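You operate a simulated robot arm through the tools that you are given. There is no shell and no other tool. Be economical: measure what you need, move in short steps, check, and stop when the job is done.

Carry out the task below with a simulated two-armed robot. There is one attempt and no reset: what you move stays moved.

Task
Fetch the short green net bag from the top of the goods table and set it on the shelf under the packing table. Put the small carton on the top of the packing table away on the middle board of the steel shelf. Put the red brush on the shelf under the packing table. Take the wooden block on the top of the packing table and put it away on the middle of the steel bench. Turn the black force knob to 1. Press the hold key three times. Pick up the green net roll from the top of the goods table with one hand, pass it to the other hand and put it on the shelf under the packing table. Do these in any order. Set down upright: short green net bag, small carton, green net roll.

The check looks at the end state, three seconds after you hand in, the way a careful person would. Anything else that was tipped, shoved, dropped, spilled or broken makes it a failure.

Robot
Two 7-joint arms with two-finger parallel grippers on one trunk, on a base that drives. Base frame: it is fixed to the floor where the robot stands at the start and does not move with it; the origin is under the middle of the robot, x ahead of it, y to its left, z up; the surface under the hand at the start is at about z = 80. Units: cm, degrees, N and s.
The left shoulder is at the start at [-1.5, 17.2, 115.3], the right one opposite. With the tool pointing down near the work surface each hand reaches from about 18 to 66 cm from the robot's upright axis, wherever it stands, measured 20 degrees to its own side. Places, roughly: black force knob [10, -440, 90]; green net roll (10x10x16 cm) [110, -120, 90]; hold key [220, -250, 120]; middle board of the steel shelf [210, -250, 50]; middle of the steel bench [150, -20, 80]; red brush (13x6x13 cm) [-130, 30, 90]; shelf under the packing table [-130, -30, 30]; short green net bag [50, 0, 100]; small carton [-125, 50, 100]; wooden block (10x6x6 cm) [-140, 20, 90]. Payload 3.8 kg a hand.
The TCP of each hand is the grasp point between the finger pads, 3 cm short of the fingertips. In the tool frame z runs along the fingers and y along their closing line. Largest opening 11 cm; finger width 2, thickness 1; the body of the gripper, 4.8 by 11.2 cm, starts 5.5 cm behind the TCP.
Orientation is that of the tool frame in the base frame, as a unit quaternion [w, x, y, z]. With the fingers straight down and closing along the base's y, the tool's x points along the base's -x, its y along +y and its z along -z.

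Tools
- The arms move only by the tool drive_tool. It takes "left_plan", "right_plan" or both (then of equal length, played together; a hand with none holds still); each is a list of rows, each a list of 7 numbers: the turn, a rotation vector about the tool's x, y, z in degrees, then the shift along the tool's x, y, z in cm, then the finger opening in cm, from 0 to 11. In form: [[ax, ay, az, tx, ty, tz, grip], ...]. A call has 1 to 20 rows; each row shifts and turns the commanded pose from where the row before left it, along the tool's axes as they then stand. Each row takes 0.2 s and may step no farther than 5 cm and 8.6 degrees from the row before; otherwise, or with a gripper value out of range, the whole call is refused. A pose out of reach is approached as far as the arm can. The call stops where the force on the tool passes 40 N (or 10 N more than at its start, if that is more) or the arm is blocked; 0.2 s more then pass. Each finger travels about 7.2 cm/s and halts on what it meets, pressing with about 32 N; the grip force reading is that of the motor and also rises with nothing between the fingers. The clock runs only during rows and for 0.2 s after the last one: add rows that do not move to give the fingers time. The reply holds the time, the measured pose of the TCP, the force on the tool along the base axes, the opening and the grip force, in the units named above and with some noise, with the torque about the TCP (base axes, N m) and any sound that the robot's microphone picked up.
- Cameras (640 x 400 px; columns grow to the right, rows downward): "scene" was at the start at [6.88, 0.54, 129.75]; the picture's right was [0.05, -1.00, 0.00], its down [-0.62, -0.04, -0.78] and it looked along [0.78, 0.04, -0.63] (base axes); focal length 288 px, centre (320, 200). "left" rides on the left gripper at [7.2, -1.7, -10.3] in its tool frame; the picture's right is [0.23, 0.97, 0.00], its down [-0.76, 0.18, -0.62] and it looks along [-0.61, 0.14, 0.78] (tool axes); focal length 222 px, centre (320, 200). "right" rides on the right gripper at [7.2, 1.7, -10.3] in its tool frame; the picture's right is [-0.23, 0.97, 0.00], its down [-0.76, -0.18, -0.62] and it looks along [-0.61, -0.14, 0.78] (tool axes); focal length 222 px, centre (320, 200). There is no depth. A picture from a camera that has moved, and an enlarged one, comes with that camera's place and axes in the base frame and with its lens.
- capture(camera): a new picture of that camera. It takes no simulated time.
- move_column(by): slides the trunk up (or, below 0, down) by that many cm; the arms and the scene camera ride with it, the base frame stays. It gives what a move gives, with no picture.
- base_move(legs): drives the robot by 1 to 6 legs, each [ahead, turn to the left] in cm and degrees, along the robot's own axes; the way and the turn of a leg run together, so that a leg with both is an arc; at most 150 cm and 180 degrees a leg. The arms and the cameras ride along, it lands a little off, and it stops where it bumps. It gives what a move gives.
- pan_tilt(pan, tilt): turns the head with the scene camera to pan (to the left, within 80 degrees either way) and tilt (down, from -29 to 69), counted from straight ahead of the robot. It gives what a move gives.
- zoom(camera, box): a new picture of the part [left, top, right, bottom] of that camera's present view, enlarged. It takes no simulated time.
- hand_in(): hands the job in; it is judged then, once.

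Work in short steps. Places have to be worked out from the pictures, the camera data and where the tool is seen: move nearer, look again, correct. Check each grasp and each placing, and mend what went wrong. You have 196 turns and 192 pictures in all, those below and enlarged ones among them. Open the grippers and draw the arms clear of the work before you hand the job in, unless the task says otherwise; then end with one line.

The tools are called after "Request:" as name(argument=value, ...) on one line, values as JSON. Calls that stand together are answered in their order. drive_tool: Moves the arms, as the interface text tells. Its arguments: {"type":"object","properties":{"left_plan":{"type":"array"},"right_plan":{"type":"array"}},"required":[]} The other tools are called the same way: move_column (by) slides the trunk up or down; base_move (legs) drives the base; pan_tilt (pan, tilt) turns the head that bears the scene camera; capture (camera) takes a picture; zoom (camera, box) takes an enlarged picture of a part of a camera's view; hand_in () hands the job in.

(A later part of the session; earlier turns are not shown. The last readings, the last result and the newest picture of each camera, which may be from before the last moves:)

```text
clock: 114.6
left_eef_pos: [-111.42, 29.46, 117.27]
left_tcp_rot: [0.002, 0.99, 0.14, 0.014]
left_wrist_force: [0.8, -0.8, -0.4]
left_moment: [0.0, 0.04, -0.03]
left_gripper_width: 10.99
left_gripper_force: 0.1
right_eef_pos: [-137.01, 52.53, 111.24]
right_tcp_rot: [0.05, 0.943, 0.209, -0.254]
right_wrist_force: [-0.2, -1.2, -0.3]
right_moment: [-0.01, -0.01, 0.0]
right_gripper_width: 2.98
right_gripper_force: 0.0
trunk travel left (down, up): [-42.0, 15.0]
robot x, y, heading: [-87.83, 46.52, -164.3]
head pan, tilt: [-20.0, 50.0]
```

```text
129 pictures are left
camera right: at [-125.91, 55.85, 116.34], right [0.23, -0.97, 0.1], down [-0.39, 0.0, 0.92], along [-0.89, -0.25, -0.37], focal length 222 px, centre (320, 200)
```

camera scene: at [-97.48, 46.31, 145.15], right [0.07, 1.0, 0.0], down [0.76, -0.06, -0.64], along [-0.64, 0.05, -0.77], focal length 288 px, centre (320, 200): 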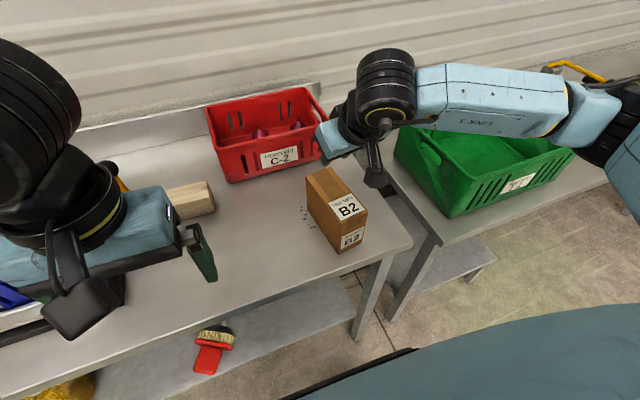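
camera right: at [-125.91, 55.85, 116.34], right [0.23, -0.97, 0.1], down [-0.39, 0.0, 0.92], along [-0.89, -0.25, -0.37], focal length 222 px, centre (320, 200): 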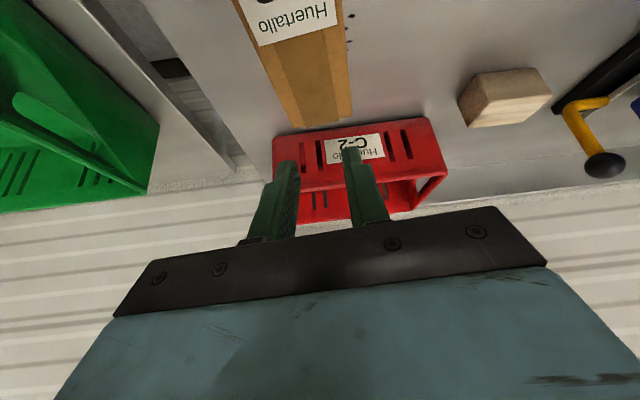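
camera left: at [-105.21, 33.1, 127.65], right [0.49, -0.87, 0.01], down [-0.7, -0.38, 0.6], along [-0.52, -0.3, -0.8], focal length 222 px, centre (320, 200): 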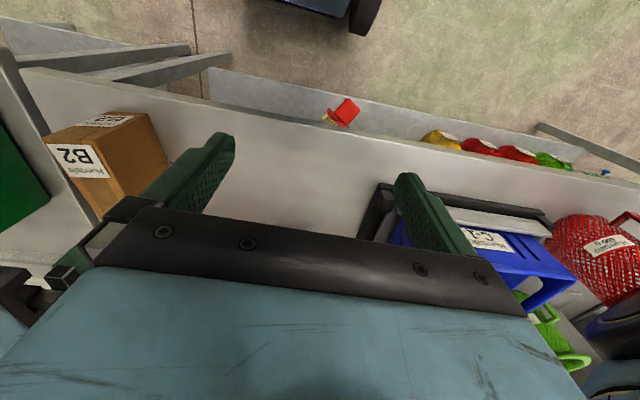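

The carton slipped out of the shallow grip; it still stands in place. I reduce tilt to 15° so that the fingers can reach deeper, reopen and go down again.

Request:
drive_tool(right_plan=[[0, 7.5, 0, 0, 0, 0, 6], [0, 7.5, 0, 0, 0, 0, 11], [0, 0, 0, 0, 0, 0, 11], [0, 0, 0, 1, 0, 3.7, 11], [0, 0, 0, 1, 0, 3.7, 11], [0, 0, 0, 0, 0, 0, 11]])

Request:
zoom(camera="right", box=[120, 0, 520, 250])

Request:
zoom(camera="scene", box=[250, 120, 450, 245])

```text
clock: 116.0
left_eef_pos: [-111.34, 29.32, 117.24]
left_tcp_rot: [0.001, 0.99, 0.139, 0.014]
left_wrist_force: [0.2, 0.9, -0.2]
left_moment: [-0.03, 0.01, 0.01]
left_gripper_width: 11.02
left_gripper_force: 0.1
right_eef_pos: [-137.12, 52.54, 103.29]
right_tcp_rot: [0.022, 0.968, 0.214, -0.128]
right_wrist_force: [-0.2, -0.8, -0.7]
right_moment: [0.02, -0.01, -0.01]
right_gripper_width: 10.96
right_gripper_force: 0.1
trunk travel left (down, up): [-42.0, 15.0]
robot x, y, heading: [-87.41, 46.28, -164.1]
head pan, tilt: [-20.0, 50.0]
```

```text
1.60 times, centred on (320, 125) of right
camera zoom: at [-127.57, 55.15, 111.37], right [0.21, -0.98, 0.05], down [-0.59, -0.09, 0.8], along [-0.78, -0.2, -0.6], focal length 355 px, centre (320, 320)
```

zoom: 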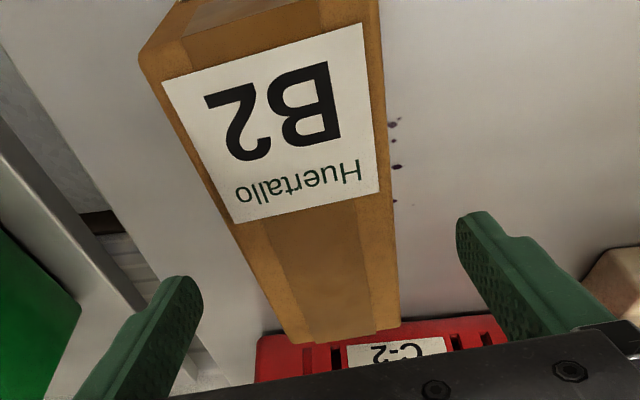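

```text
3.20 times, centred on (350, 182) of scene
camera zoom: at [-97.47, 46.3, 145.16], right [0.07, 1.0, 0.0], down [0.76, -0.06, -0.64], along [-0.64, 0.05, -0.77], focal length 921 px, centre (224, 256)
```

zoom: 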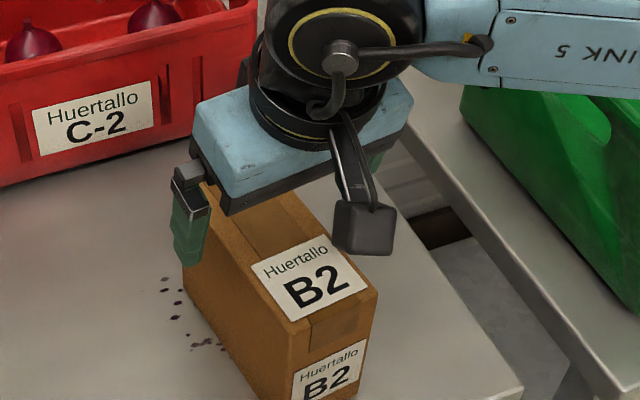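

Geometry confirmed (centre (-137.3,52.5), 6.4 wide). I descend to TCP z≈95.6 and close, then check.

Request:
drive_tool(right_plan=[[0, 0, -1.5, 0.55, 0, 2, 11], [0, 0, 0, 0.55, 0, 2, 11], [0, 0, 0, 0.5, 0, 1.8, 11], [0, 0, 0, 0.4, 0, 1.6, 11], [0, 0, 0, 0, 0, 0, 11], [0, 0, 0, 0, 0, 0, 8], [0, 0, 0, 0, 0, 0, 5], [0, 0, 0, 0, 0, 0, 3], [0, 0, 0, 0, 0, 0, 1], [0, 0, 0, 0, 0, 0, 0], [0, 0, 0, 0, 0, 0, 0]])

Request:
drive_tool(right_plan=[[0, 0, 0, -0.08, 0, -0.3, 0], [0, 0, 0, -0.08, 0, -0.3, 0], [0, 0, 0, -0.13, 0, -0.5, 0], [0, 0, 0, -0.13, 0, -0.5, 0], [0, 0, 0, 0, 0, 0, 0]])

Request:
capture(camera="right")

```text
clock: 118.4
left_eef_pos: [-111.35, 29.4, 117.3]
left_tcp_rot: [0.002, 0.99, 0.14, 0.013]
left_wrist_force: [0.6, 0.4, -1.2]
left_moment: [0.0, -0.03, -0.02]
left_gripper_width: 11.0
left_gripper_force: 0.0
right_eef_pos: [-137.03, 52.75, 95.61]
right_tcp_rot: [0.021, 0.965, 0.227, -0.129]
right_wrist_force: [1.5, -2.7, 0.1]
right_moment: [-0.37, -0.3, -0.02]
right_gripper_width: 6.62
right_gripper_force: 31.5
trunk travel left (down, up): [-42.0, 15.0]
robot x, y, heading: [-88.2, 46.24, -164.4]
head pan, tilt: [-20.0, 50.0]
```

```text
clock: 119.6
left_eef_pos: [-111.4, 29.38, 117.34]
left_tcp_rot: [0.003, 0.99, 0.14, 0.013]
left_wrist_force: [0.5, 0.7, -0.4]
left_moment: [-0.01, 0.0, 0.01]
left_gripper_width: 11.01
left_gripper_force: 0.1
right_eef_pos: [-137.17, 52.71, 97.31]
right_tcp_rot: [0.021, 0.965, 0.226, -0.128]
right_wrist_force: [-0.2, 0.1, -7.6]
right_moment: [0.0, -0.04, 0.0]
right_gripper_width: 6.64
right_gripper_force: 32.2
trunk travel left (down, up): [-42.0, 15.0]
robot x, y, heading: [-87.62, 46.37, -164.5]
head pan, tilt: [-20.0, 50.0]
```

```text
126 pictures are left
camera right: at [-127.64, 55.45, 105.32], right [0.24, -0.97, 0.04], down [-0.59, -0.11, 0.8], along [-0.77, -0.21, -0.6], focal length 222 px, centre (320, 200)
```

right: 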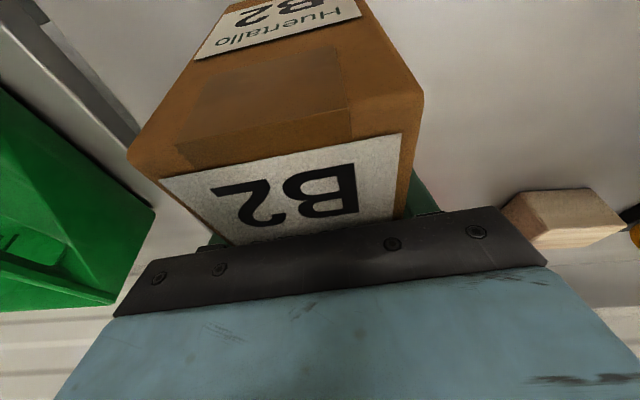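

Holding now (7.6 N weight). I lift slowly 14 cm more.

Request:
drive_tool(right_plan=[[0, 0, 0, -0.26, 0, -0.97, 0], [0, 0, 0, -0.26, 0, -0.97, 0], [0, 0, 0, -0.26, 0, -0.97, 0], [0, 0, 0, -0.26, 0, -0.97, 0], [0, 0, 0, -0.26, 0, -0.97, 0], [0, 0, 0, -0.26, 0, -0.97, 0], [0, 0, 0, -0.26, 0, -0.97, 0], [0, 0, 0, -0.26, 0, -0.97, 0], [0, 0, 0, -0.26, 0, -0.97, 0], [0, 0, 0, -0.26, 0, -0.97, 0], [0, 0, 0, -0.26, 0, -0.97, 0], [0, 0, 0, -0.26, 0, -0.97, 0], [0, 0, 0, -0.26, 0, -0.97, 0], [0, 0, 0, -0.26, 0, -0.97, 0], [0, 0, 0, 0, 0, 0, 0]])

Request:
capture(camera="scene")

```text
clock: 122.8
left_eef_pos: [-111.34, 29.45, 117.24]
left_tcp_rot: [0.002, 0.99, 0.14, 0.014]
left_wrist_force: [-0.9, 0.6, -1.0]
left_moment: [0.01, -0.01, -0.01]
left_gripper_width: 11.02
left_gripper_force: 0.0
right_eef_pos: [-137.05, 52.43, 111.42]
right_tcp_rot: [0.021, 0.965, 0.227, -0.13]
right_wrist_force: [0.4, 1.3, -8.5]
right_moment: [0.01, -0.01, 0.0]
right_gripper_width: 6.63
right_gripper_force: 31.9
trunk travel left (down, up): [-42.0, 15.0]
robot x, y, heading: [-87.78, 46.23, -164.1]
head pan, tilt: [-20.0, 50.0]
```

```text
125 pictures are left
camera scene: at [-97.55, 46.31, 145.15], right [0.07, 1.0, 0.0], down [0.76, -0.06, -0.64], along [-0.64, 0.05, -0.77], focal length 288 px, centre (320, 200)
```

scene: 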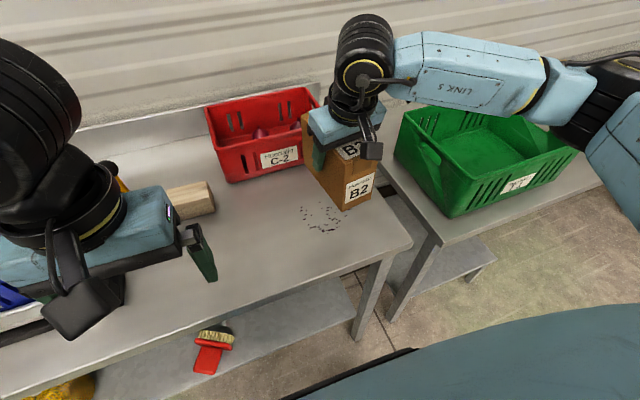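

Now the block with the left hand: I draw the carton back 12 cm and meanwhile yaw the left hand 94° so it closes across the block's 6 cm side.

Request:
drive_tool(right_plan=[[0, 0, 0, 1, 0, -0.26, 0], [0, 0, 0, 1, 0, -0.26, 0], [0, 0, 0, 1, 0, -0.26, 0], [0, 0, 0, 1, 0, -0.26, 0], [0, 0, 0, 1, 0, -0.26, 0], [0, 0, 0, 1, 0, -0.26, 0], [0, 0, 0, 1, 0, -0.26, 0], [0, 0, 0, 1, 0, -0.26, 0], [0, 0, 0, 1, 0, -0.26, 0], [0, 0, 0, 1, 0, -0.26, 0], [0, 0, 0, 1, 0, -0.26, 0], [0, 0, 0, 0.6, 0, -0.16, 0], [0, 0, 0, 0, 0, 0, 0]], left_plan=[[0, 0, 7.8, 0, 0, 0, 11], [0, 0, 7.8, 0, 0, 0, 11], [0, 0, 7.8, 0, 0, 0, 11], [0, 0, 7.8, 0, 0, 0, 11], [0, 0, 7.8, 0, 0, 0, 11], [0, 0, 7.8, 0, 0, 0, 11], [0, 0, 7.8, 0, 0, 0, 11], [0, 0, 7.8, 0, 0, 0, 11], [0, 0, 7.8, 0, 0, 0, 11], [0, 0, 7.8, 0, 0, 0, 11], [0, 0, 7.8, 0, 0, 0, 11], [0, 0, 7.8, 0, 0, 0, 11], [0, 0, 0, 0, 0, 0, 11]])

Request:
base_move(legs=[[5, 0]])

Request:
capture(camera="scene")

Request:
capture(camera="left")

```text
clock: 125.6
left_eef_pos: [-111.38, 29.36, 117.23]
left_tcp_rot: [-0.009, 0.779, -0.627, 0.01]
left_wrist_force: [-0.3, 0.4, 1.2]
left_moment: [0.0, -0.02, 0.02]
left_gripper_width: 11.02
left_gripper_force: 0.0
right_eef_pos: [-126.22, 57.63, 111.29]
right_tcp_rot: [0.02, 0.965, 0.226, -0.129]
right_wrist_force: [0.2, 0.6, -8.4]
right_moment: [0.0, -0.04, -0.01]
right_gripper_width: 6.61
right_gripper_force: 31.6
trunk travel left (down, up): [-42.0, 15.0]
robot x, y, heading: [-88.05, 46.48, -164.2]
head pan, tilt: [-20.0, 50.0]
```

```text
clock: 126.6
left_eef_pos: [-116.4, 28.03, 117.06]
left_tcp_rot: [-0.009, 0.78, -0.626, 0.011]
left_wrist_force: [-1.7, 0.1, 0.0]
left_moment: [0.0, -0.08, -0.02]
left_gripper_width: 11.02
left_gripper_force: 0.1
right_eef_pos: [-131.04, 56.35, 111.37]
right_tcp_rot: [0.021, 0.965, 0.227, -0.129]
right_wrist_force: [-0.4, 0.4, -8.3]
right_moment: [0.02, -0.03, 0.03]
right_gripper_width: 6.58
right_gripper_force: 31.4
trunk travel left (down, up): [-42.0, 15.0]
robot x, y, heading: [-92.56, 45.35, -164.1]
head pan, tilt: [-20.0, 50.0]
```

```text
124 pictures are left
camera scene: at [-102.44, 44.93, 145.14], right [0.07, 1.0, 0.0], down [0.77, -0.06, -0.64], along [-0.64, 0.05, -0.77], focal length 288 px, centre (320, 200)
```

scene: 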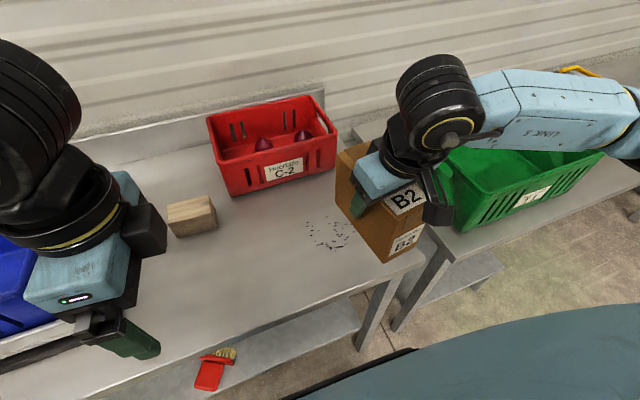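

```text
123 pictures are left
camera left: at [-113.42, 21.41, 127.5], right [-0.9, -0.43, -0.03], down [-0.36, 0.7, 0.61], along [-0.25, 0.56, -0.79], focal length 222 px, centre (320, 200)
```

left: 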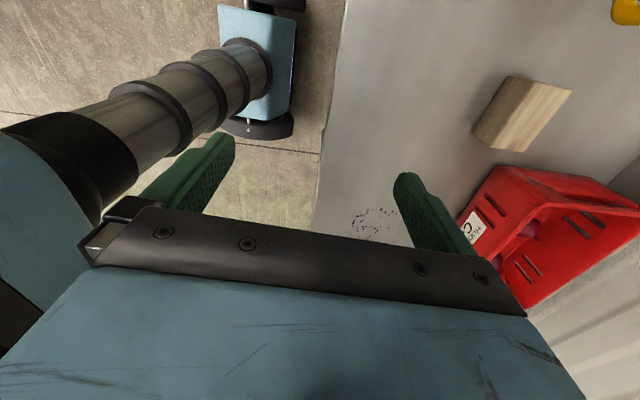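

Block centre ≈(-145.5,17.6), top 93. I move the left hand over it at height 110 and look for clearance to the yellow lever.

Request:
drive_tool(left_plan=[[0, 0, 0, 0.5, 4, 0, 11], [0, 0, 0, 0.5, 4, 1, 11], [0, 0, 0, 0.5, 4, 1, 11], [0, 0, 0, 0.5, 4, 1, 11], [0, 0, 0, 0.5, 4, 1, 11], [0, 0, 0, 0.5, 4, 1, 11], [0, 0, 0, 0.4, 4, 1, 11], [0, 0, 0, 0.4, 2.5, 1, 11], [0, 0, 0, 0, 0, 0, 11]])

Request:
capture(camera="left")

Request:
capture(camera="scene")

```text
clock: 128.6
left_eef_pos: [-144.96, 17.82, 109.48]
left_tcp_rot: [-0.008, 0.779, -0.627, 0.011]
left_wrist_force: [0.2, 0.5, 0.6]
left_moment: [-0.02, 0.03, -0.01]
left_gripper_width: 11.01
left_gripper_force: 0.0
right_eef_pos: [-130.97, 56.32, 111.37]
right_tcp_rot: [0.021, 0.965, 0.227, -0.128]
right_wrist_force: [0.4, 0.1, -7.9]
right_moment: [0.02, -0.03, -0.01]
right_gripper_width: 6.62
right_gripper_force: 31.4
trunk travel left (down, up): [-42.0, 15.0]
robot x, y, heading: [-93.17, 45.18, -164.2]
head pan, tilt: [-20.0, 50.0]
```

```text
122 pictures are left
camera left: at [-142.03, 11.15, 119.81], right [-0.9, -0.43, -0.02], down [-0.35, 0.7, 0.61], along [-0.25, 0.56, -0.79], focal length 222 px, centre (320, 200)
```

left: 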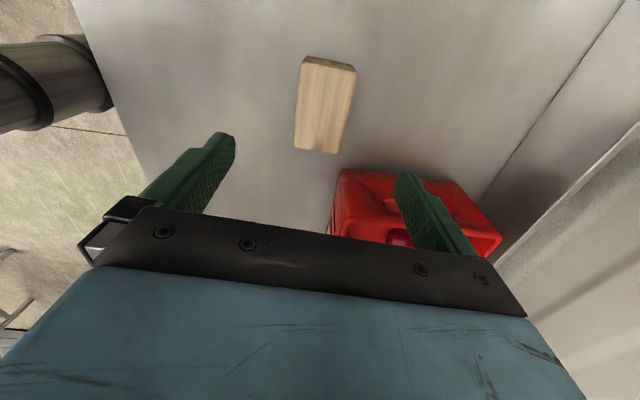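

```text
121 pictures are left
camera scene: at [-102.23, 44.96, 145.15], right [0.07, 1.0, 0.0], down [0.76, -0.06, -0.64], along [-0.64, 0.05, -0.77], focal length 288 px, centre (320, 200)
```

scene: 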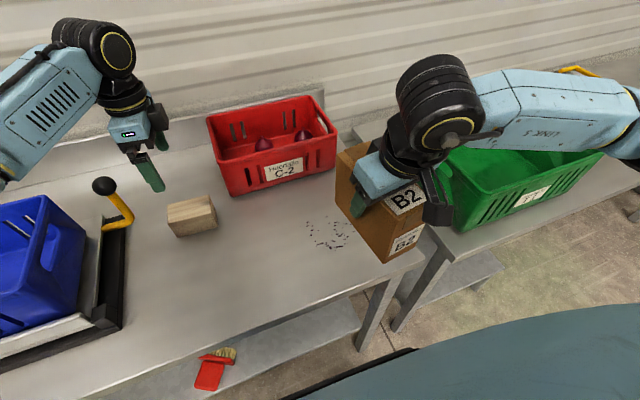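

The hand is centred over the block and clear of the lever. I descend to TCP z≈91 and close.

Request:
drive_tool(left_plan=[[0, 0, 0, 0, 0.2, 4, 11], [0, 0, 0, 0, 0, 4, 11], [0, 0, 0, 0, 0, 4, 11], [0, 0, 0, 0, 0, 3, 11], [0, 0, 0, 0, 0, 2, 11], [0, 0, 0, 0, 0, 1.3, 11], [0, 0, 0, 0, 0, 0, 11], [0, 0, 0, 0, 0, 0, 8], [0, 0, 0, 0, 0, 0, 5], [0, 0, 0, 0, 0, 0, 2], [0, 0, 0, 0, 0, 0, 2], [0, 0, 0, 0, 0, 0, 2]])

Request:
capture(camera="left")

```text
clock: 131.2
left_eef_pos: [-144.55, 17.65, 91.16]
left_tcp_rot: [-0.009, 0.78, -0.626, 0.01]
left_wrist_force: [-2.5, -1.0, 6.0]
left_moment: [0.0, 0.3, 0.09]
left_gripper_width: 6.04
left_gripper_force: 31.8
right_eef_pos: [-130.96, 56.41, 111.44]
right_tcp_rot: [0.021, 0.965, 0.226, -0.128]
right_wrist_force: [-0.5, -0.1, -8.1]
right_moment: [0.01, -0.03, -0.02]
right_gripper_width: 6.62
right_gripper_force: 31.8
trunk travel left (down, up): [-42.0, 15.0]
robot x, y, heading: [-93.08, 45.09, -164.1]
head pan, tilt: [-20.0, 50.0]
```

```text
120 pictures are left
camera left: at [-141.69, 11.14, 101.43], right [-0.9, -0.43, -0.02], down [-0.35, 0.7, 0.61], along [-0.25, 0.56, -0.79], focal length 222 px, centre (320, 200)
```

left: 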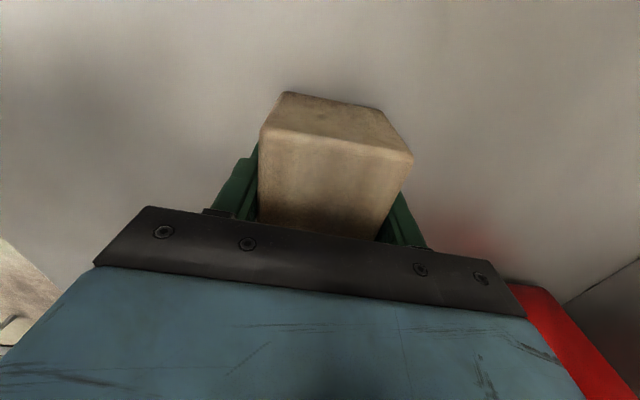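

Block gripped at 6.0 cm. I lift slowly, then draw it back toward the robot.

Request:
drive_tool(left_plan=[[0, 0, 0, 0, 0, -0.6, 0], [0, 0, 0, 0, 0, -1, 0], [0, 0, 0, 0, 0, -1.4, 0], [0, 0, 0, 0, 0, -2, 0], [0, 0, 0, 0, 0, -2, 0], [0, 0, 0, 0, 0, -2, 0], [0, 0, 0, 0, 0, -2, 0], [0, 0, 0, 0, 0, -2, 0], [0, 0, 0, 0, 0, -2, 0], [0, 0, 0, 0, 0, -2, 0], [0, 0, 0, 0, -2, -1, 0], [0, 0, 0, 0, -2, -1, 0], [0, 0, 0, 0, -2, -1, 0], [0, 0, 0, 0, -2, 0, 0], [0, 0, 0, 0, -2, 0, 0], [0, 0, 0, 0, -2, 0, 0], [0, 0, 0, 0, -2, 0, 0], [0, 0, 0, 0, -2, 0, 0], [0, 0, 0, 0, -2, 0, 0], [0, 0, 0, 0, 0, 0, 0]])

Request:
capture(camera="scene")

```text
clock: 135.4
left_eef_pos: [-127.48, 21.59, 111.64]
left_tcp_rot: [-0.009, 0.78, -0.625, 0.011]
left_wrist_force: [-0.7, 0.4, -1.0]
left_moment: [-0.01, 0.03, -0.01]
left_gripper_width: 6.03
left_gripper_force: 32.8
right_eef_pos: [-131.01, 56.44, 111.23]
right_tcp_rot: [0.021, 0.965, 0.226, -0.129]
right_wrist_force: [-0.2, 0.3, -7.7]
right_moment: [0.0, 0.0, 0.0]
right_gripper_width: 6.59
right_gripper_force: 32.0
trunk travel left (down, up): [-42.0, 15.0]
robot x, y, heading: [-92.66, 45.23, -164.3]
head pan, tilt: [-20.0, 50.0]
```

```text
119 pictures are left
camera scene: at [-102.31, 44.98, 145.15], right [0.07, 1.0, 0.0], down [0.76, -0.06, -0.64], along [-0.64, 0.05, -0.77], focal length 288 px, centre (320, 200)
```

scene: 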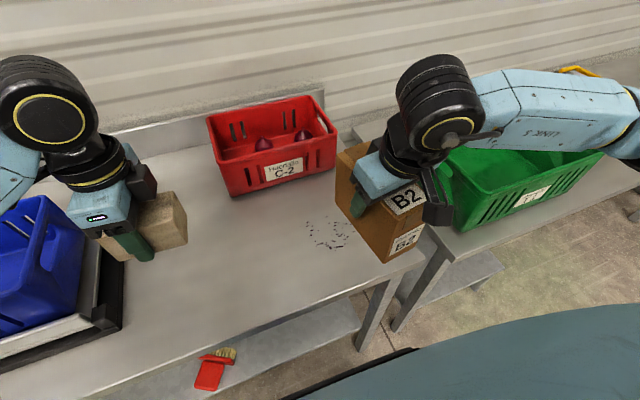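

Both items are held. I back off, turn toward the open aisle and drive along it, keeping clear of the tables.

Request:
base_move(legs=[[-32, 0], [0, 95]])

Request:
pan_tilt(pan=0, tilt=25)

Request:
capture(camera="scene")

```text
clock: 141.5
left_eef_pos: [-36.15, 20.62, 111.56]
left_tcp_rot: [-0.013, 0.99, 0.141, 0.001]
left_wrist_force: [0.3, 0.5, -1.3]
left_moment: [-0.02, 0.0, 0.0]
left_gripper_width: 6.02
left_gripper_force: 32.0
right_eef_pos: [-70.6, 14.93, 111.41]
right_tcp_rot: [0.108, 0.495, 0.859, -0.073]
right_wrist_force: [0.1, 0.4, -8.5]
right_moment: [0.01, 0.02, -0.01]
right_gripper_width: 6.63
right_gripper_force: 31.5
trunk travel left (down, up): [-42.0, 15.0]
robot x, y, heading: [-61.72, 53.61, -70.4]
head pan, tilt: [-20.0, 50.0]
```

```text
clock: 142.4
left_eef_pos: [-36.08, 20.39, 111.56]
left_tcp_rot: [-0.014, 0.99, 0.142, 0.0]
left_wrist_force: [0.1, 0.2, -1.5]
left_moment: [-0.01, -0.02, -0.03]
left_gripper_width: 5.98
left_gripper_force: 31.6
right_eef_pos: [-70.76, 14.95, 111.27]
right_tcp_rot: [0.107, 0.494, 0.86, -0.072]
right_wrist_force: [-0.5, 0.5, -7.6]
right_moment: [0.03, -0.01, -0.01]
right_gripper_width: 6.62
right_gripper_force: 32.0
trunk travel left (down, up): [-42.0, 15.0]
robot x, y, heading: [-62.06, 53.7, -70.5]
head pan, tilt: [0.0, 25.0]
```

```text
118 pictures are left
camera scene: at [-57.96, 42.97, 148.89], right [-0.94, -0.33, 0.0], down [-0.14, 0.4, -0.91], along [0.3, -0.85, -0.42], focal length 288 px, centre (320, 200)
```

scene: 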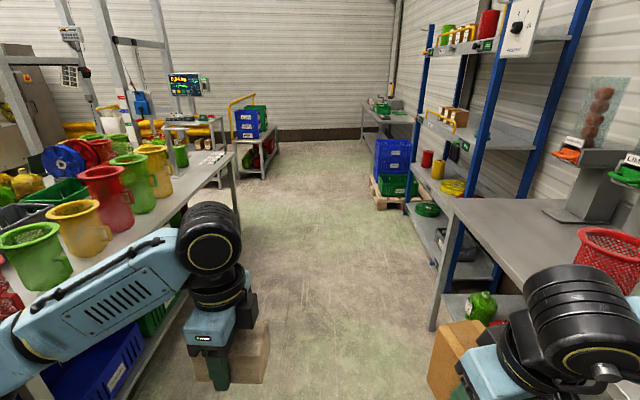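

The aisle is clear. I drive down it past the goods table's end and then look left.

Request:
base_move(legs=[[95, 0], [0, -19], [120, 0]])

Request:
pan_tilt(pan=50, tilt=20)

Request:
capture(camera="scene")

```text
clock: 154.1
left_eef_pos: [-14.24, -196.1, 111.63]
left_tcp_rot: [-0.013, 1.0, -0.022, 0.003]
left_wrist_force: [0.3, -0.4, -1.6]
left_moment: [0.0, 0.0, -0.03]
left_gripper_width: 5.98
left_gripper_force: 32.2
right_eef_pos: [-48.61, -190.44, 111.28]
right_tcp_rot: [0.095, 0.628, 0.768, -0.09]
right_wrist_force: [0.2, 0.1, -7.4]
right_moment: [-0.01, -0.01, 0.02]
right_gripper_width: 6.6
right_gripper_force: 32.6
trunk travel left (down, up): [-42.0, 15.0]
robot x, y, heading: [-27.94, -156.36, -89.0]
head pan, tilt: [0.0, 25.0]
```

```text
clock: 155.3
left_eef_pos: [-14.24, -196.05, 111.56]
left_tcp_rot: [-0.013, 1.0, -0.022, 0.004]
left_wrist_force: [0.7, 0.2, -1.8]
left_moment: [-0.02, 0.02, 0.01]
left_gripper_width: 6.0
left_gripper_force: 32.3
right_eef_pos: [-48.63, -190.36, 111.36]
right_tcp_rot: [0.094, 0.628, 0.767, -0.089]
right_wrist_force: [0.1, 1.2, -8.0]
right_moment: [0.02, 0.0, -0.03]
right_gripper_width: 6.55
right_gripper_force: 32.1
trunk travel left (down, up): [-42.0, 15.0]
robot x, y, heading: [-28.13, -156.42, -89.4]
head pan, tilt: [50.0, 20.0]
```

```text
117 pictures are left
camera scene: at [-20.51, -164.48, 149.71], right [-0.63, -0.77, 0.0], down [-0.26, 0.22, -0.94], along [0.73, -0.59, -0.34], focal length 288 px, centre (320, 200)
```

scene: 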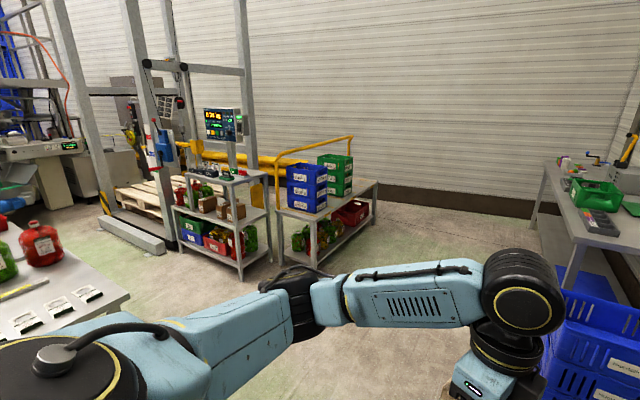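

I see the steel shelf (three boards, cartons on the middle one) beside the screen; its long side faces +y. I drive past the goods-table end to about (105,-218) and look again.

Request:
base_move(legs=[[0, 63], [145, 0]])

Request:
pan_tilt(pan=0, tilt=25)

Request:
capture(camera="scene")

Request:
pan_tilt(pan=65, tilt=20)

Request:
capture(camera="scene")

```text
clock: 165.3
left_eef_pos: [144.13, -227.23, 111.5]
left_tcp_rot: [-0.012, 0.865, 0.501, -0.005]
left_wrist_force: [-0.7, -0.8, -2.6]
left_moment: [0.01, -0.01, 0.02]
left_gripper_width: 5.98
left_gripper_force: 31.9
right_eef_pos: [123.16, -255.29, 111.28]
right_tcp_rot: [0.126, 0.137, 0.982, -0.028]
right_wrist_force: [0.3, -0.6, -7.1]
right_moment: [0.01, 0.02, -0.01]
right_gripper_width: 6.59
right_gripper_force: 31.7
trunk travel left (down, up): [-42.0, 15.0]
robot x, y, heading: [102.2, -221.0, -26.6]
head pan, tilt: [50.0, 20.0]
```

```text
clock: 166.4
left_eef_pos: [144.12, -227.39, 111.58]
left_tcp_rot: [-0.013, 0.865, 0.501, -0.004]
left_wrist_force: [0.5, -0.4, -1.4]
left_moment: [0.05, 0.0, -0.03]
left_gripper_width: 5.99
left_gripper_force: 32.1
right_eef_pos: [123.18, -255.19, 111.28]
right_tcp_rot: [0.127, 0.137, 0.982, -0.026]
right_wrist_force: [0.7, 0.1, -8.0]
right_moment: [0.02, 0.03, 0.03]
right_gripper_width: 6.59
right_gripper_force: 31.7
trunk travel left (down, up): [-42.0, 15.0]
robot x, y, heading: [102.47, -221.01, -26.6]
head pan, tilt: [0.0, 25.0]
```

```text
116 pictures are left
camera scene: at [112.82, -226.35, 148.9], right [-0.45, -0.9, 0.0], down [-0.38, 0.19, -0.91], along [0.81, -0.4, -0.42], focal length 288 px, centre (320, 200)
```

scene: 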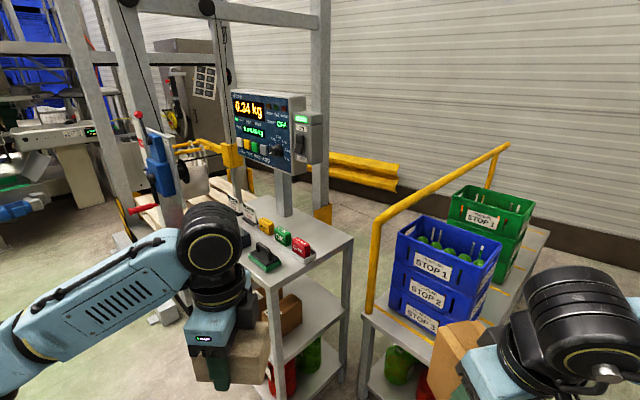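

```text
clock: 167.8
left_eef_pos: [144.07, -227.17, 111.52]
left_tcp_rot: [-0.013, 0.866, 0.501, -0.005]
left_wrist_force: [0.7, 0.5, -2.0]
left_moment: [0.0, -0.04, 0.0]
left_gripper_width: 5.99
left_gripper_force: 32.2
right_eef_pos: [123.23, -255.34, 111.34]
right_tcp_rot: [0.127, 0.138, 0.982, -0.027]
right_wrist_force: [1.0, -0.1, -8.0]
right_moment: [0.02, 0.01, -0.01]
right_gripper_width: 6.58
right_gripper_force: 31.6
trunk travel left (down, up): [-42.0, 15.0]
robot x, y, heading: [102.42, -221.44, -26.3]
head pan, tilt: [65.0, 20.0]
```

```text
115 pictures are left
camera scene: at [111.87, -216.46, 149.71], right [0.62, -0.78, 0.0], down [-0.27, -0.21, -0.94], along [0.74, 0.58, -0.34], focal length 288 px, centre (320, 200)
```

scene: 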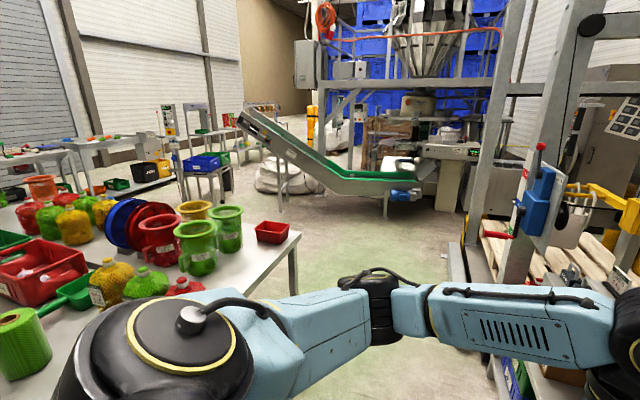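

I zoom in on the region behind the goods table to find the steel bench, and on the screen.

Request:
zoom(camera="scene", box=[0, 100, 320, 300])

Request:
pan_tilt(pan=5, tilt=20)

Request:
zoom(camera="scene", box=[220, 60, 380, 260])

```text
2.00 times, centred on (160, 200) of scene
camera zoom: at [111.87, -216.46, 149.71], right [0.62, -0.78, 0.0], down [-0.27, -0.21, -0.94], along [0.74, 0.58, -0.34], focal length 576 px, centre (640, 200)
```

zoom: 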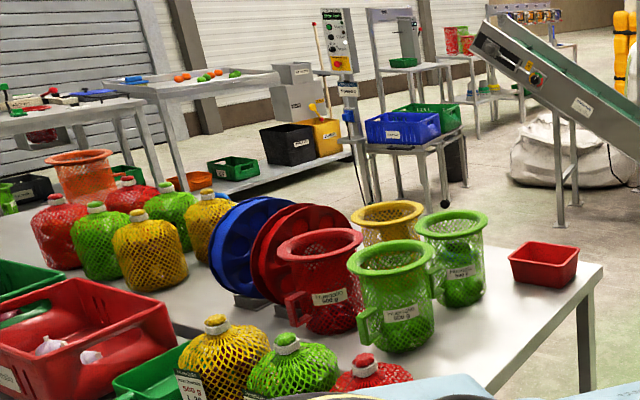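

```text
clock: 169.1
left_eef_pos: [144.25, -227.29, 111.63]
left_tcp_rot: [-0.012, 0.866, 0.5, -0.005]
left_wrist_force: [0.7, 0.5, -0.9]
left_moment: [0.02, -0.02, -0.05]
left_gripper_width: 5.98
left_gripper_force: 31.6
right_eef_pos: [123.13, -255.14, 111.39]
right_tcp_rot: [0.127, 0.138, 0.982, -0.028]
right_wrist_force: [0.4, 0.2, -8.0]
right_moment: [0.03, 0.05, 0.02]
right_gripper_width: 6.62
right_gripper_force: 31.9
trunk travel left (down, up): [-42.0, 15.0]
robot x, y, heading: [101.94, -220.8, -26.3]
head pan, tilt: [5.0, 20.0]
```

```text
2.00 times, centred on (300, 160) of scene
camera zoom: at [113.24, -225.66, 149.71], right [-0.37, -0.93, 0.0], down [-0.32, 0.13, -0.94], along [0.87, -0.34, -0.34], focal length 576 px, centre (360, 280)
```

zoom: 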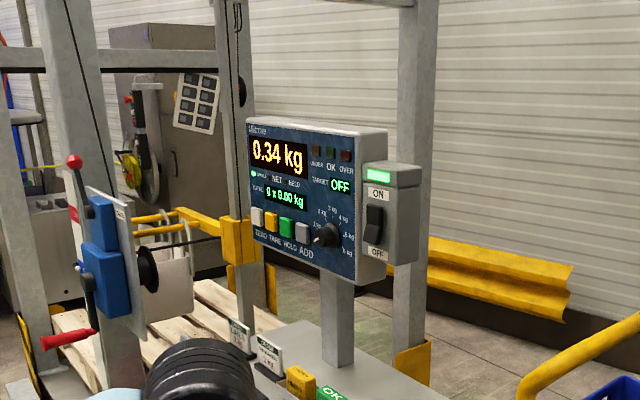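

The hold key is the green key (third: ZERO, TARE, HOLD, ADD) on the scale panel. Next I look down at the steel shelf to get its pose.

Request:
pan_tilt(pan=5, tilt=42)

Request:
capture(camera="scene")

```text
clock: 170.0
left_eef_pos: [144.18, -227.3, 111.51]
left_tcp_rot: [-0.013, 0.865, 0.502, -0.004]
left_wrist_force: [0.3, 0.2, -2.0]
left_moment: [0.02, 0.03, -0.03]
left_gripper_width: 5.97
left_gripper_force: 31.8
right_eef_pos: [123.31, -255.3, 111.47]
right_tcp_rot: [0.127, 0.137, 0.982, -0.027]
right_wrist_force: [-0.6, 0.0, -7.1]
right_moment: [-0.02, -0.01, -0.03]
right_gripper_width: 6.59
right_gripper_force: 32.2
trunk travel left (down, up): [-42.0, 15.0]
robot x, y, heading: [102.55, -221.13, -26.4]
head pan, tilt: [5.0, 42.0]
```

```text
112 pictures are left
camera scene: at [112.35, -225.31, 146.28], right [-0.37, -0.93, 0.0], down [-0.62, 0.25, -0.74], along [0.69, -0.27, -0.67], focal length 288 px, centre (320, 200)
```

scene: 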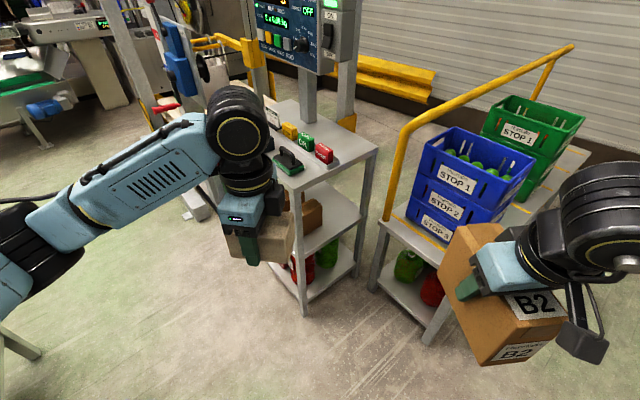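

Shelf top z≈85, near corner (182,-244), long side running (.95,.32). I drive around to its long open side and look at the middle board from there.

Request:
base_move(legs=[[0, 50.5], [94, 0], [0, -95.5]])

Request:
pan_tilt(pan=-5, tilt=45)

Request:
capture(camera="scene")

```text
clock: 181.2
left_eef_pos: [213.25, -216.58, 111.7]
left_tcp_rot: [-0.013, 0.991, 0.132, 0.0]
left_wrist_force: [-0.4, 0.1, -1.7]
left_moment: [0.02, 0.02, 0.0]
left_gripper_width: 6.0
left_gripper_force: 31.9
right_eef_pos: [178.68, -221.78, 111.33]
right_tcp_rot: [0.108, 0.502, 0.855, -0.074]
right_wrist_force: [-0.4, -0.9, -8.6]
right_moment: [0.01, 0.0, -0.02]
right_gripper_width: 6.62
right_gripper_force: 32.5
trunk travel left (down, up): [-42.0, 15.0]
robot x, y, heading: [187.76, -182.9, -71.5]
head pan, tilt: [5.0, 42.0]
```

```text
clock: 181.9
left_eef_pos: [213.37, -216.64, 111.61]
left_tcp_rot: [-0.013, 0.991, 0.132, 0.002]
left_wrist_force: [0.5, 0.1, -1.6]
left_moment: [-0.03, 0.0, 0.0]
left_gripper_width: 5.96
left_gripper_force: 31.5
right_eef_pos: [178.62, -221.61, 111.12]
right_tcp_rot: [0.106, 0.502, 0.855, -0.073]
right_wrist_force: [-0.5, -0.6, -8.3]
right_moment: [0.0, 0.0, -0.02]
right_gripper_width: 6.58
right_gripper_force: 31.9
trunk travel left (down, up): [-42.0, 15.0]
robot x, y, heading: [188.15, -182.95, -71.6]
head pan, tilt: [-5.0, 45.0]
```

```text
111 pictures are left
camera scene: at [190.86, -192.94, 145.84], right [-0.97, -0.23, 0.0], down [-0.17, 0.69, -0.71], along [0.17, -0.69, -0.71], focal length 288 px, centre (320, 200)
```

scene: 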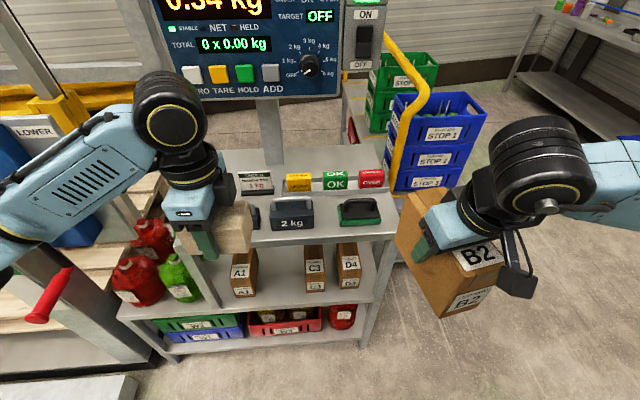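

There is an obvious slot for carton B2 between A1 and C3 on the middle board, around (217,-240). I shift the robot 19 cm east so the right hand faces that slot.

Request:
base_move(legs=[[0, 71.6], [19, 0], [0, -71.6]])

Request:
drive_tool(right_plan=[[0, 0, 4, 0, 0, 0, 0], [0, 0, 4, 0, 0, 0, 0], [0, 0, 4, 0, 0, 0, 0], [0, -4, 0, 0, 0, 0, 0], [0, -4, 0, 0, 0, 0, 0], [0, -4, 0, 0, 0, 0, 0], [0, 0, 0, 0, 0, 0, 0], [0, 0, 0, 0, 0, 0, 0]], left_plan=[[0, 0, 0, 0, 0, -3, 0], [0, 0, 0, 0, 0, -3, 0], [0, 0, 0, 0, 0, -3, 0], [0, 0, 0, 0, 0, -3, 0], [0, 0, 0, 0, 0, -3, 0], [0, 0, 0, 0, 0, -3, 0], [0, 0, 0, 0, 0, -3, 0], [0, 0, 0, 0, 0, 0, 0]])

Request:
capture(camera="scene")

```text
clock: 189.7
left_eef_pos: [231.79, -216.54, 111.55]
left_tcp_rot: [-0.013, 0.992, 0.128, 0.002]
left_wrist_force: [0.1, 0.6, -0.7]
left_moment: [0.01, 0.02, 0.03]
left_gripper_width: 6.01
left_gripper_force: 32.1
right_eef_pos: [197.34, -221.57, 111.25]
right_tcp_rot: [0.107, 0.505, 0.853, -0.073]
right_wrist_force: [0.6, 0.9, -8.2]
right_moment: [0.0, -0.03, 0.02]
right_gripper_width: 6.56
right_gripper_force: 31.9
trunk travel left (down, up): [-42.0, 15.0]
robot x, y, heading: [206.96, -182.51, -72.0]
head pan, tilt: [-5.0, 45.0]
```

```text
clock: 191.5
left_eef_pos: [232.01, -217.18, 132.5]
left_tcp_rot: [-0.014, 0.992, 0.128, 0.001]
left_wrist_force: [-0.2, -0.3, -1.0]
left_moment: [0.0, 0.0, 0.01]
left_gripper_width: 5.96
left_gripper_force: 31.6
right_eef_pos: [197.8, -222.62, 111.06]
right_tcp_rot: [0.196, 0.581, 0.78, -0.123]
right_wrist_force: [0.7, -0.1, -7.0]
right_moment: [0.04, 0.03, 0.02]
right_gripper_width: 6.58
right_gripper_force: 32.0
right hand out of reach, approached as far as the arm can: row 6
trunk travel left (down, up): [-42.0, 15.0]
robot x, y, heading: [206.7, -182.73, -71.8]
head pan, tilt: [-5.0, 45.0]
```

```text
110 pictures are left
camera scene: at [209.65, -192.82, 145.83], right [-0.97, -0.23, 0.0], down [-0.16, 0.69, -0.71], along [0.16, -0.69, -0.71], focal length 288 px, centre (320, 200)
```

scene: 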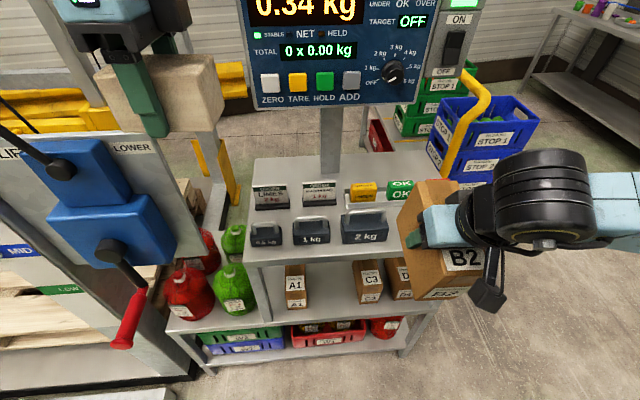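

Clear view: slot front at about (215.4,-237.6). I lower the trunk 32 cm, back 8 cm, and bring the carton down and left in front of the slot.

Request:
base_move(legs=[[-8, 0]])

Request:
move_column(by=-32)

Request:
drive_tool(right_plan=[[0, 0, 1, -0.9, 1.3, 0.45, 0], [0, 0, 1, -0.9, 1.3, 0.45, 0], [0, 0, 1, -0.9, 1.3, 0.45, 0], [0, 0, 0, -0.9, 1.3, 0.45, 0], [0, 0, 0, -0.9, 1.3, 0.45, 0], [0, 0, 0, -0.9, 1.3, 0.45, 0], [0, 0, 0, 0.7, 1.3, 1.4, 0], [0, 0, 0, 0.7, 1.3, 1.4, 0], [0, 0, 0, 0.7, 1.3, 1.4, 0], [0, 0, 0, 0.7, 1.3, 1.4, 0], [0, 0, 0, 0.7, 0, 1.4, 0], [0, 0, 0, 0.7, 0, 1.4, 0], [0, 0, 0, 0.7, 0, 1.4, 0], [0, 0, 0, 0.7, 0, 1.4, 0], [0, 0, 0, 0.7, 0, 1.4, 0], [0, 0, 0, 0, 0, 0, 0]])

Request:
capture(camera="scene")

Request:
capture(camera="right")

```text
clock: 192.6
left_eef_pos: [229.51, -209.63, 132.61]
left_tcp_rot: [-0.013, 0.991, 0.129, 0.002]
left_wrist_force: [0.0, 0.5, -2.3]
left_moment: [-0.01, 0.03, 0.01]
left_gripper_width: 5.97
left_gripper_force: 31.7
right_eef_pos: [195.36, -215.19, 111.19]
right_tcp_rot: [0.196, 0.582, 0.78, -0.123]
right_wrist_force: [-0.6, 0.9, -7.1]
right_moment: [0.05, 0.06, -0.02]
right_gripper_width: 6.59
right_gripper_force: 32.1
trunk travel left (down, up): [-42.0, 15.0]
robot x, y, heading: [204.55, -175.03, -71.8]
head pan, tilt: [-5.0, 45.0]
```

```text
clock: 195.7
left_eef_pos: [229.53, -209.71, 100.69]
left_tcp_rot: [-0.014, 0.992, 0.128, 0.001]
left_wrist_force: [0.3, 0.3, -1.5]
left_moment: [-0.02, -0.03, 0.0]
left_gripper_width: 5.99
left_gripper_force: 32.2
right_eef_pos: [195.38, -215.26, 79.12]
right_tcp_rot: [0.195, 0.582, 0.78, -0.124]
right_wrist_force: [-0.5, -0.5, -7.5]
right_moment: [0.06, 0.0, -0.01]
right_gripper_width: 6.57
right_gripper_force: 31.7
trunk travel left (down, up): [-10.0, 47.0]
robot x, y, heading: [204.04, -174.96, -71.8]
head pan, tilt: [-5.0, 45.0]
```

```text
clock: 199.1
left_eef_pos: [229.44, -209.71, 100.65]
left_tcp_rot: [-0.014, 0.992, 0.128, 0.001]
left_wrist_force: [0.1, 0.5, -1.9]
left_moment: [0.02, 0.03, -0.04]
left_gripper_width: 5.97
left_gripper_force: 32.0
right_eef_pos: [210.2, -217.53, 65.79]
right_tcp_rot: [0.199, 0.602, 0.764, -0.119]
right_wrist_force: [0.3, 0.5, -7.8]
right_moment: [0.03, 0.0, 0.01]
right_gripper_width: 6.57
right_gripper_force: 32.1
trunk travel left (down, up): [-10.0, 47.0]
robot x, y, heading: [204.25, -175.22, -71.9]
head pan, tilt: [-5.0, 45.0]
```

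```text
109 pictures are left
camera scene: at [207.19, -185.37, 113.84], right [-0.97, -0.23, 0.0], down [-0.16, 0.69, -0.71], along [0.16, -0.69, -0.71], focal length 288 px, centre (320, 200)
```

scene: 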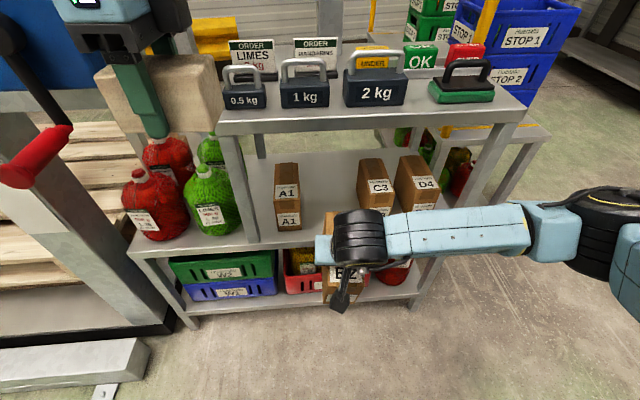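

```text
108 pictures are left
camera right: at [208.8, -206.29, 71.78], right [0.99, 0.04, 0.16], down [-0.12, -0.45, 0.89], along [0.11, -0.89, -0.44], focal length 222 px, centre (320, 200)
```

right: 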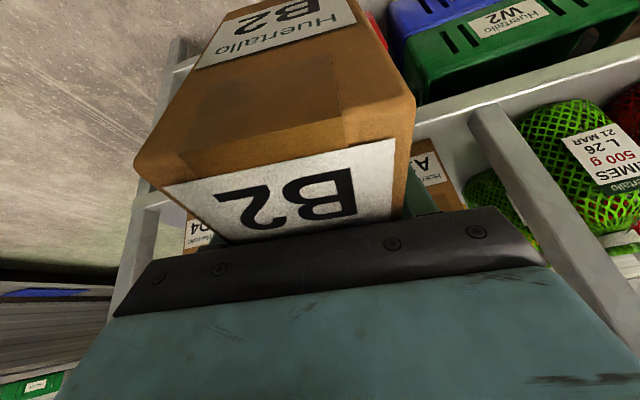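

The forearm would meet the top board if I went deep, so I'll set the carton just on the board's edge (centre ~2 cm inside), release, then push it in. Tilt to 22° and go forward 18 cm.

Request:
drive_tool(right_plan=[[0, 2.5, 2.5, 0, 0, 0, 0], [0, 2.5, 0, 0, 0, 0, 0], [0, 0, 0, -1.3, 0, 0.52, 0], [0, 0, 0, -1.3, 0, 0.52, 0], [0, 0, 0, -1.3, 0, 0.52, 0], [0, 0, 0, -1.3, 0, 0.52, 0], [0, 0, 0, -1.3, 0, 0.52, 0], [0, 0, 0, -1.3, 0, 0.52, 0], [0, 0, 0, -1.3, 0, 0.52, 0], [0, 0, 0, -1.3, 0, 0.52, 0], [0, 0, 0, -1.3, 0, 0.52, 0], [0, 0, 0, -1.3, 0, 0.52, 0], [0, 0, 0, -1.3, 0, 0.52, 0], [0, 0, 0, -1.3, 0, 0.52, 0], [0, 0, 0, -1.3, 0, 0.52, 0], [0, 0, 0, 0, 0, 0, 0]])

Request:
capture(camera="scene")

Request:
capture(camera="right")

```text
clock: 202.5
left_eef_pos: [229.52, -209.79, 100.54]
left_tcp_rot: [-0.014, 0.992, 0.129, 0.001]
left_wrist_force: [-0.7, 0.7, -1.3]
left_moment: [-0.02, 0.0, 0.0]
left_gripper_width: 6.0
left_gripper_force: 31.8
right_eef_pos: [214.05, -235.32, 65.65]
right_tcp_rot: [0.168, 0.623, 0.759, -0.088]
right_wrist_force: [-0.3, 0.0, -7.1]
right_moment: [0.07, 0.0, -0.04]
right_gripper_width: 6.59
right_gripper_force: 31.7
trunk travel left (down, up): [-10.0, 47.0]
robot x, y, heading: [204.34, -174.82, -71.8]
head pan, tilt: [-5.0, 45.0]
```

```text
107 pictures are left
camera scene: at [207.19, -185.39, 113.84], right [-0.97, -0.23, 0.0], down [-0.16, 0.69, -0.71], along [0.16, -0.69, -0.71], focal length 288 px, centre (320, 200)
```

scene: 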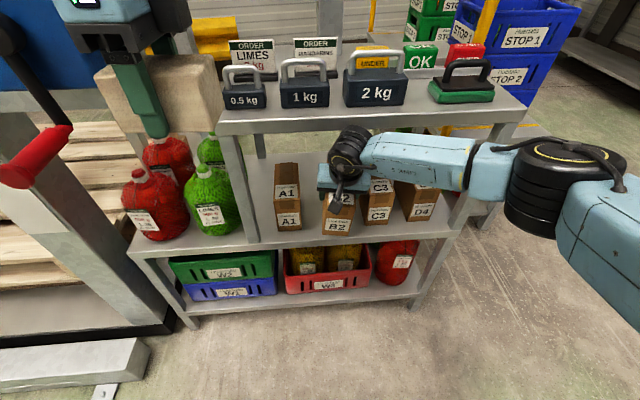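

```text
106 pictures are left
camera right: at [213.03, -224.63, 72.59], right [0.99, -0.01, 0.16], down [-0.14, -0.52, 0.84], along [0.08, -0.85, -0.52], focal length 222 px, centre (320, 200)
```

right: 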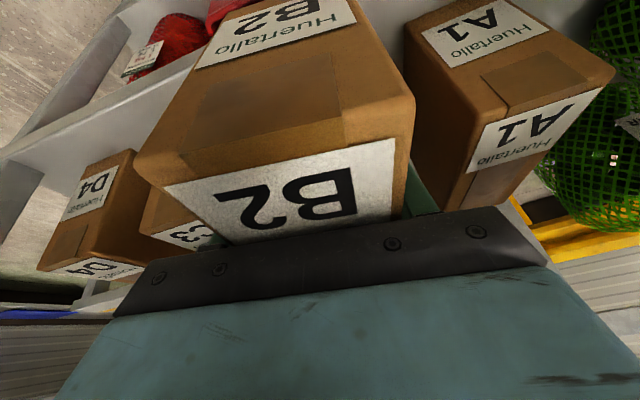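

B2 sits right at the slot between A1 and C3. I lower it about 6 cm in small steps.

Request:
drive_tool(right_plan=[[0, 0, 0, 0.37, 0, 0.93, 0], [0, 0, 0, 0.37, 0, 0.93, 0], [0, 0, 0, 0.37, 0, 0.93, 0], [0, 0, 0, 0.37, 0, 0.93, 0], [0, 0, 0, 0.37, 0, 0.93, 0], [0, 0, 0, 0.2, 0, 0.5, 0], [0, 0, 0, 0, 0, 0, 0]])

Request:
zoom(camera="scene", box=[240, 90, 480, 260])

```text
clock: 204.1
left_eef_pos: [229.5, -209.61, 100.74]
left_tcp_rot: [-0.014, 0.991, 0.129, 0.001]
left_wrist_force: [-0.5, -0.2, -1.9]
left_moment: [-0.02, 0.01, 0.01]
left_gripper_width: 6.01
left_gripper_force: 31.7
right_eef_pos: [214.5, -235.15, 60.22]
right_tcp_rot: [0.17, 0.623, 0.758, -0.089]
right_wrist_force: [-3.0, 4.1, 13.6]
right_moment: [0.93, 1.12, -0.09]
right_gripper_width: 6.58
right_gripper_force: 31.9
trunk travel left (down, up): [-10.0, 47.0]
robot x, y, heading: [204.46, -175.38, -71.7]
head pan, tilt: [-5.0, 45.0]
```

```text
2.35 times, centred on (360, 175) of scene
camera zoom: at [207.15, -185.2, 113.88], right [-0.97, -0.23, 0.0], down [-0.16, 0.69, -0.71], along [0.16, -0.69, -0.71], focal length 678 px, centre (226, 259)
```

zoom: 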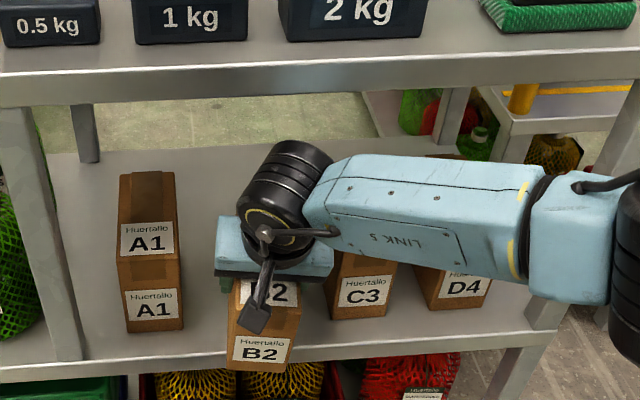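

Contact made; I lift 1 cm, go 1.8 cm deeper, lower again until it touches.

Request:
drive_tool(right_plan=[[0, 0, 0, -0.4, 0, -0.95, 0], [0, 0, 0, -0.9, 0, 0.37, 0], [0, 0, 0, -0.8, 0, 0.3, 0], [0, 0, 0, 0.2, 0, 0.45, 0], [0, 0, 0, 0.15, 0, 0.35, 0], [0, 0, 0, 0, 0, 0, 0]])

```text
clock: 205.5
left_eef_pos: [229.44, -209.5, 100.72]
left_tcp_rot: [-0.013, 0.992, 0.129, 0.0]
left_wrist_force: [-0.3, -0.5, -1.2]
left_moment: [0.01, -0.02, 0.0]
left_gripper_width: 5.99
left_gripper_force: 32.1
right_eef_pos: [214.85, -237.09, 60.5]
right_tcp_rot: [0.171, 0.623, 0.758, -0.09]
right_wrist_force: [-3.6, 0.1, 14.2]
right_moment: [1.01, 1.12, 0.15]
right_gripper_width: 6.59
right_gripper_force: 32.0
trunk travel left (down, up): [-10.0, 47.0]
robot x, y, heading: [204.46, -175.06, -72.1]
head pan, tilt: [-5.0, 45.0]
```

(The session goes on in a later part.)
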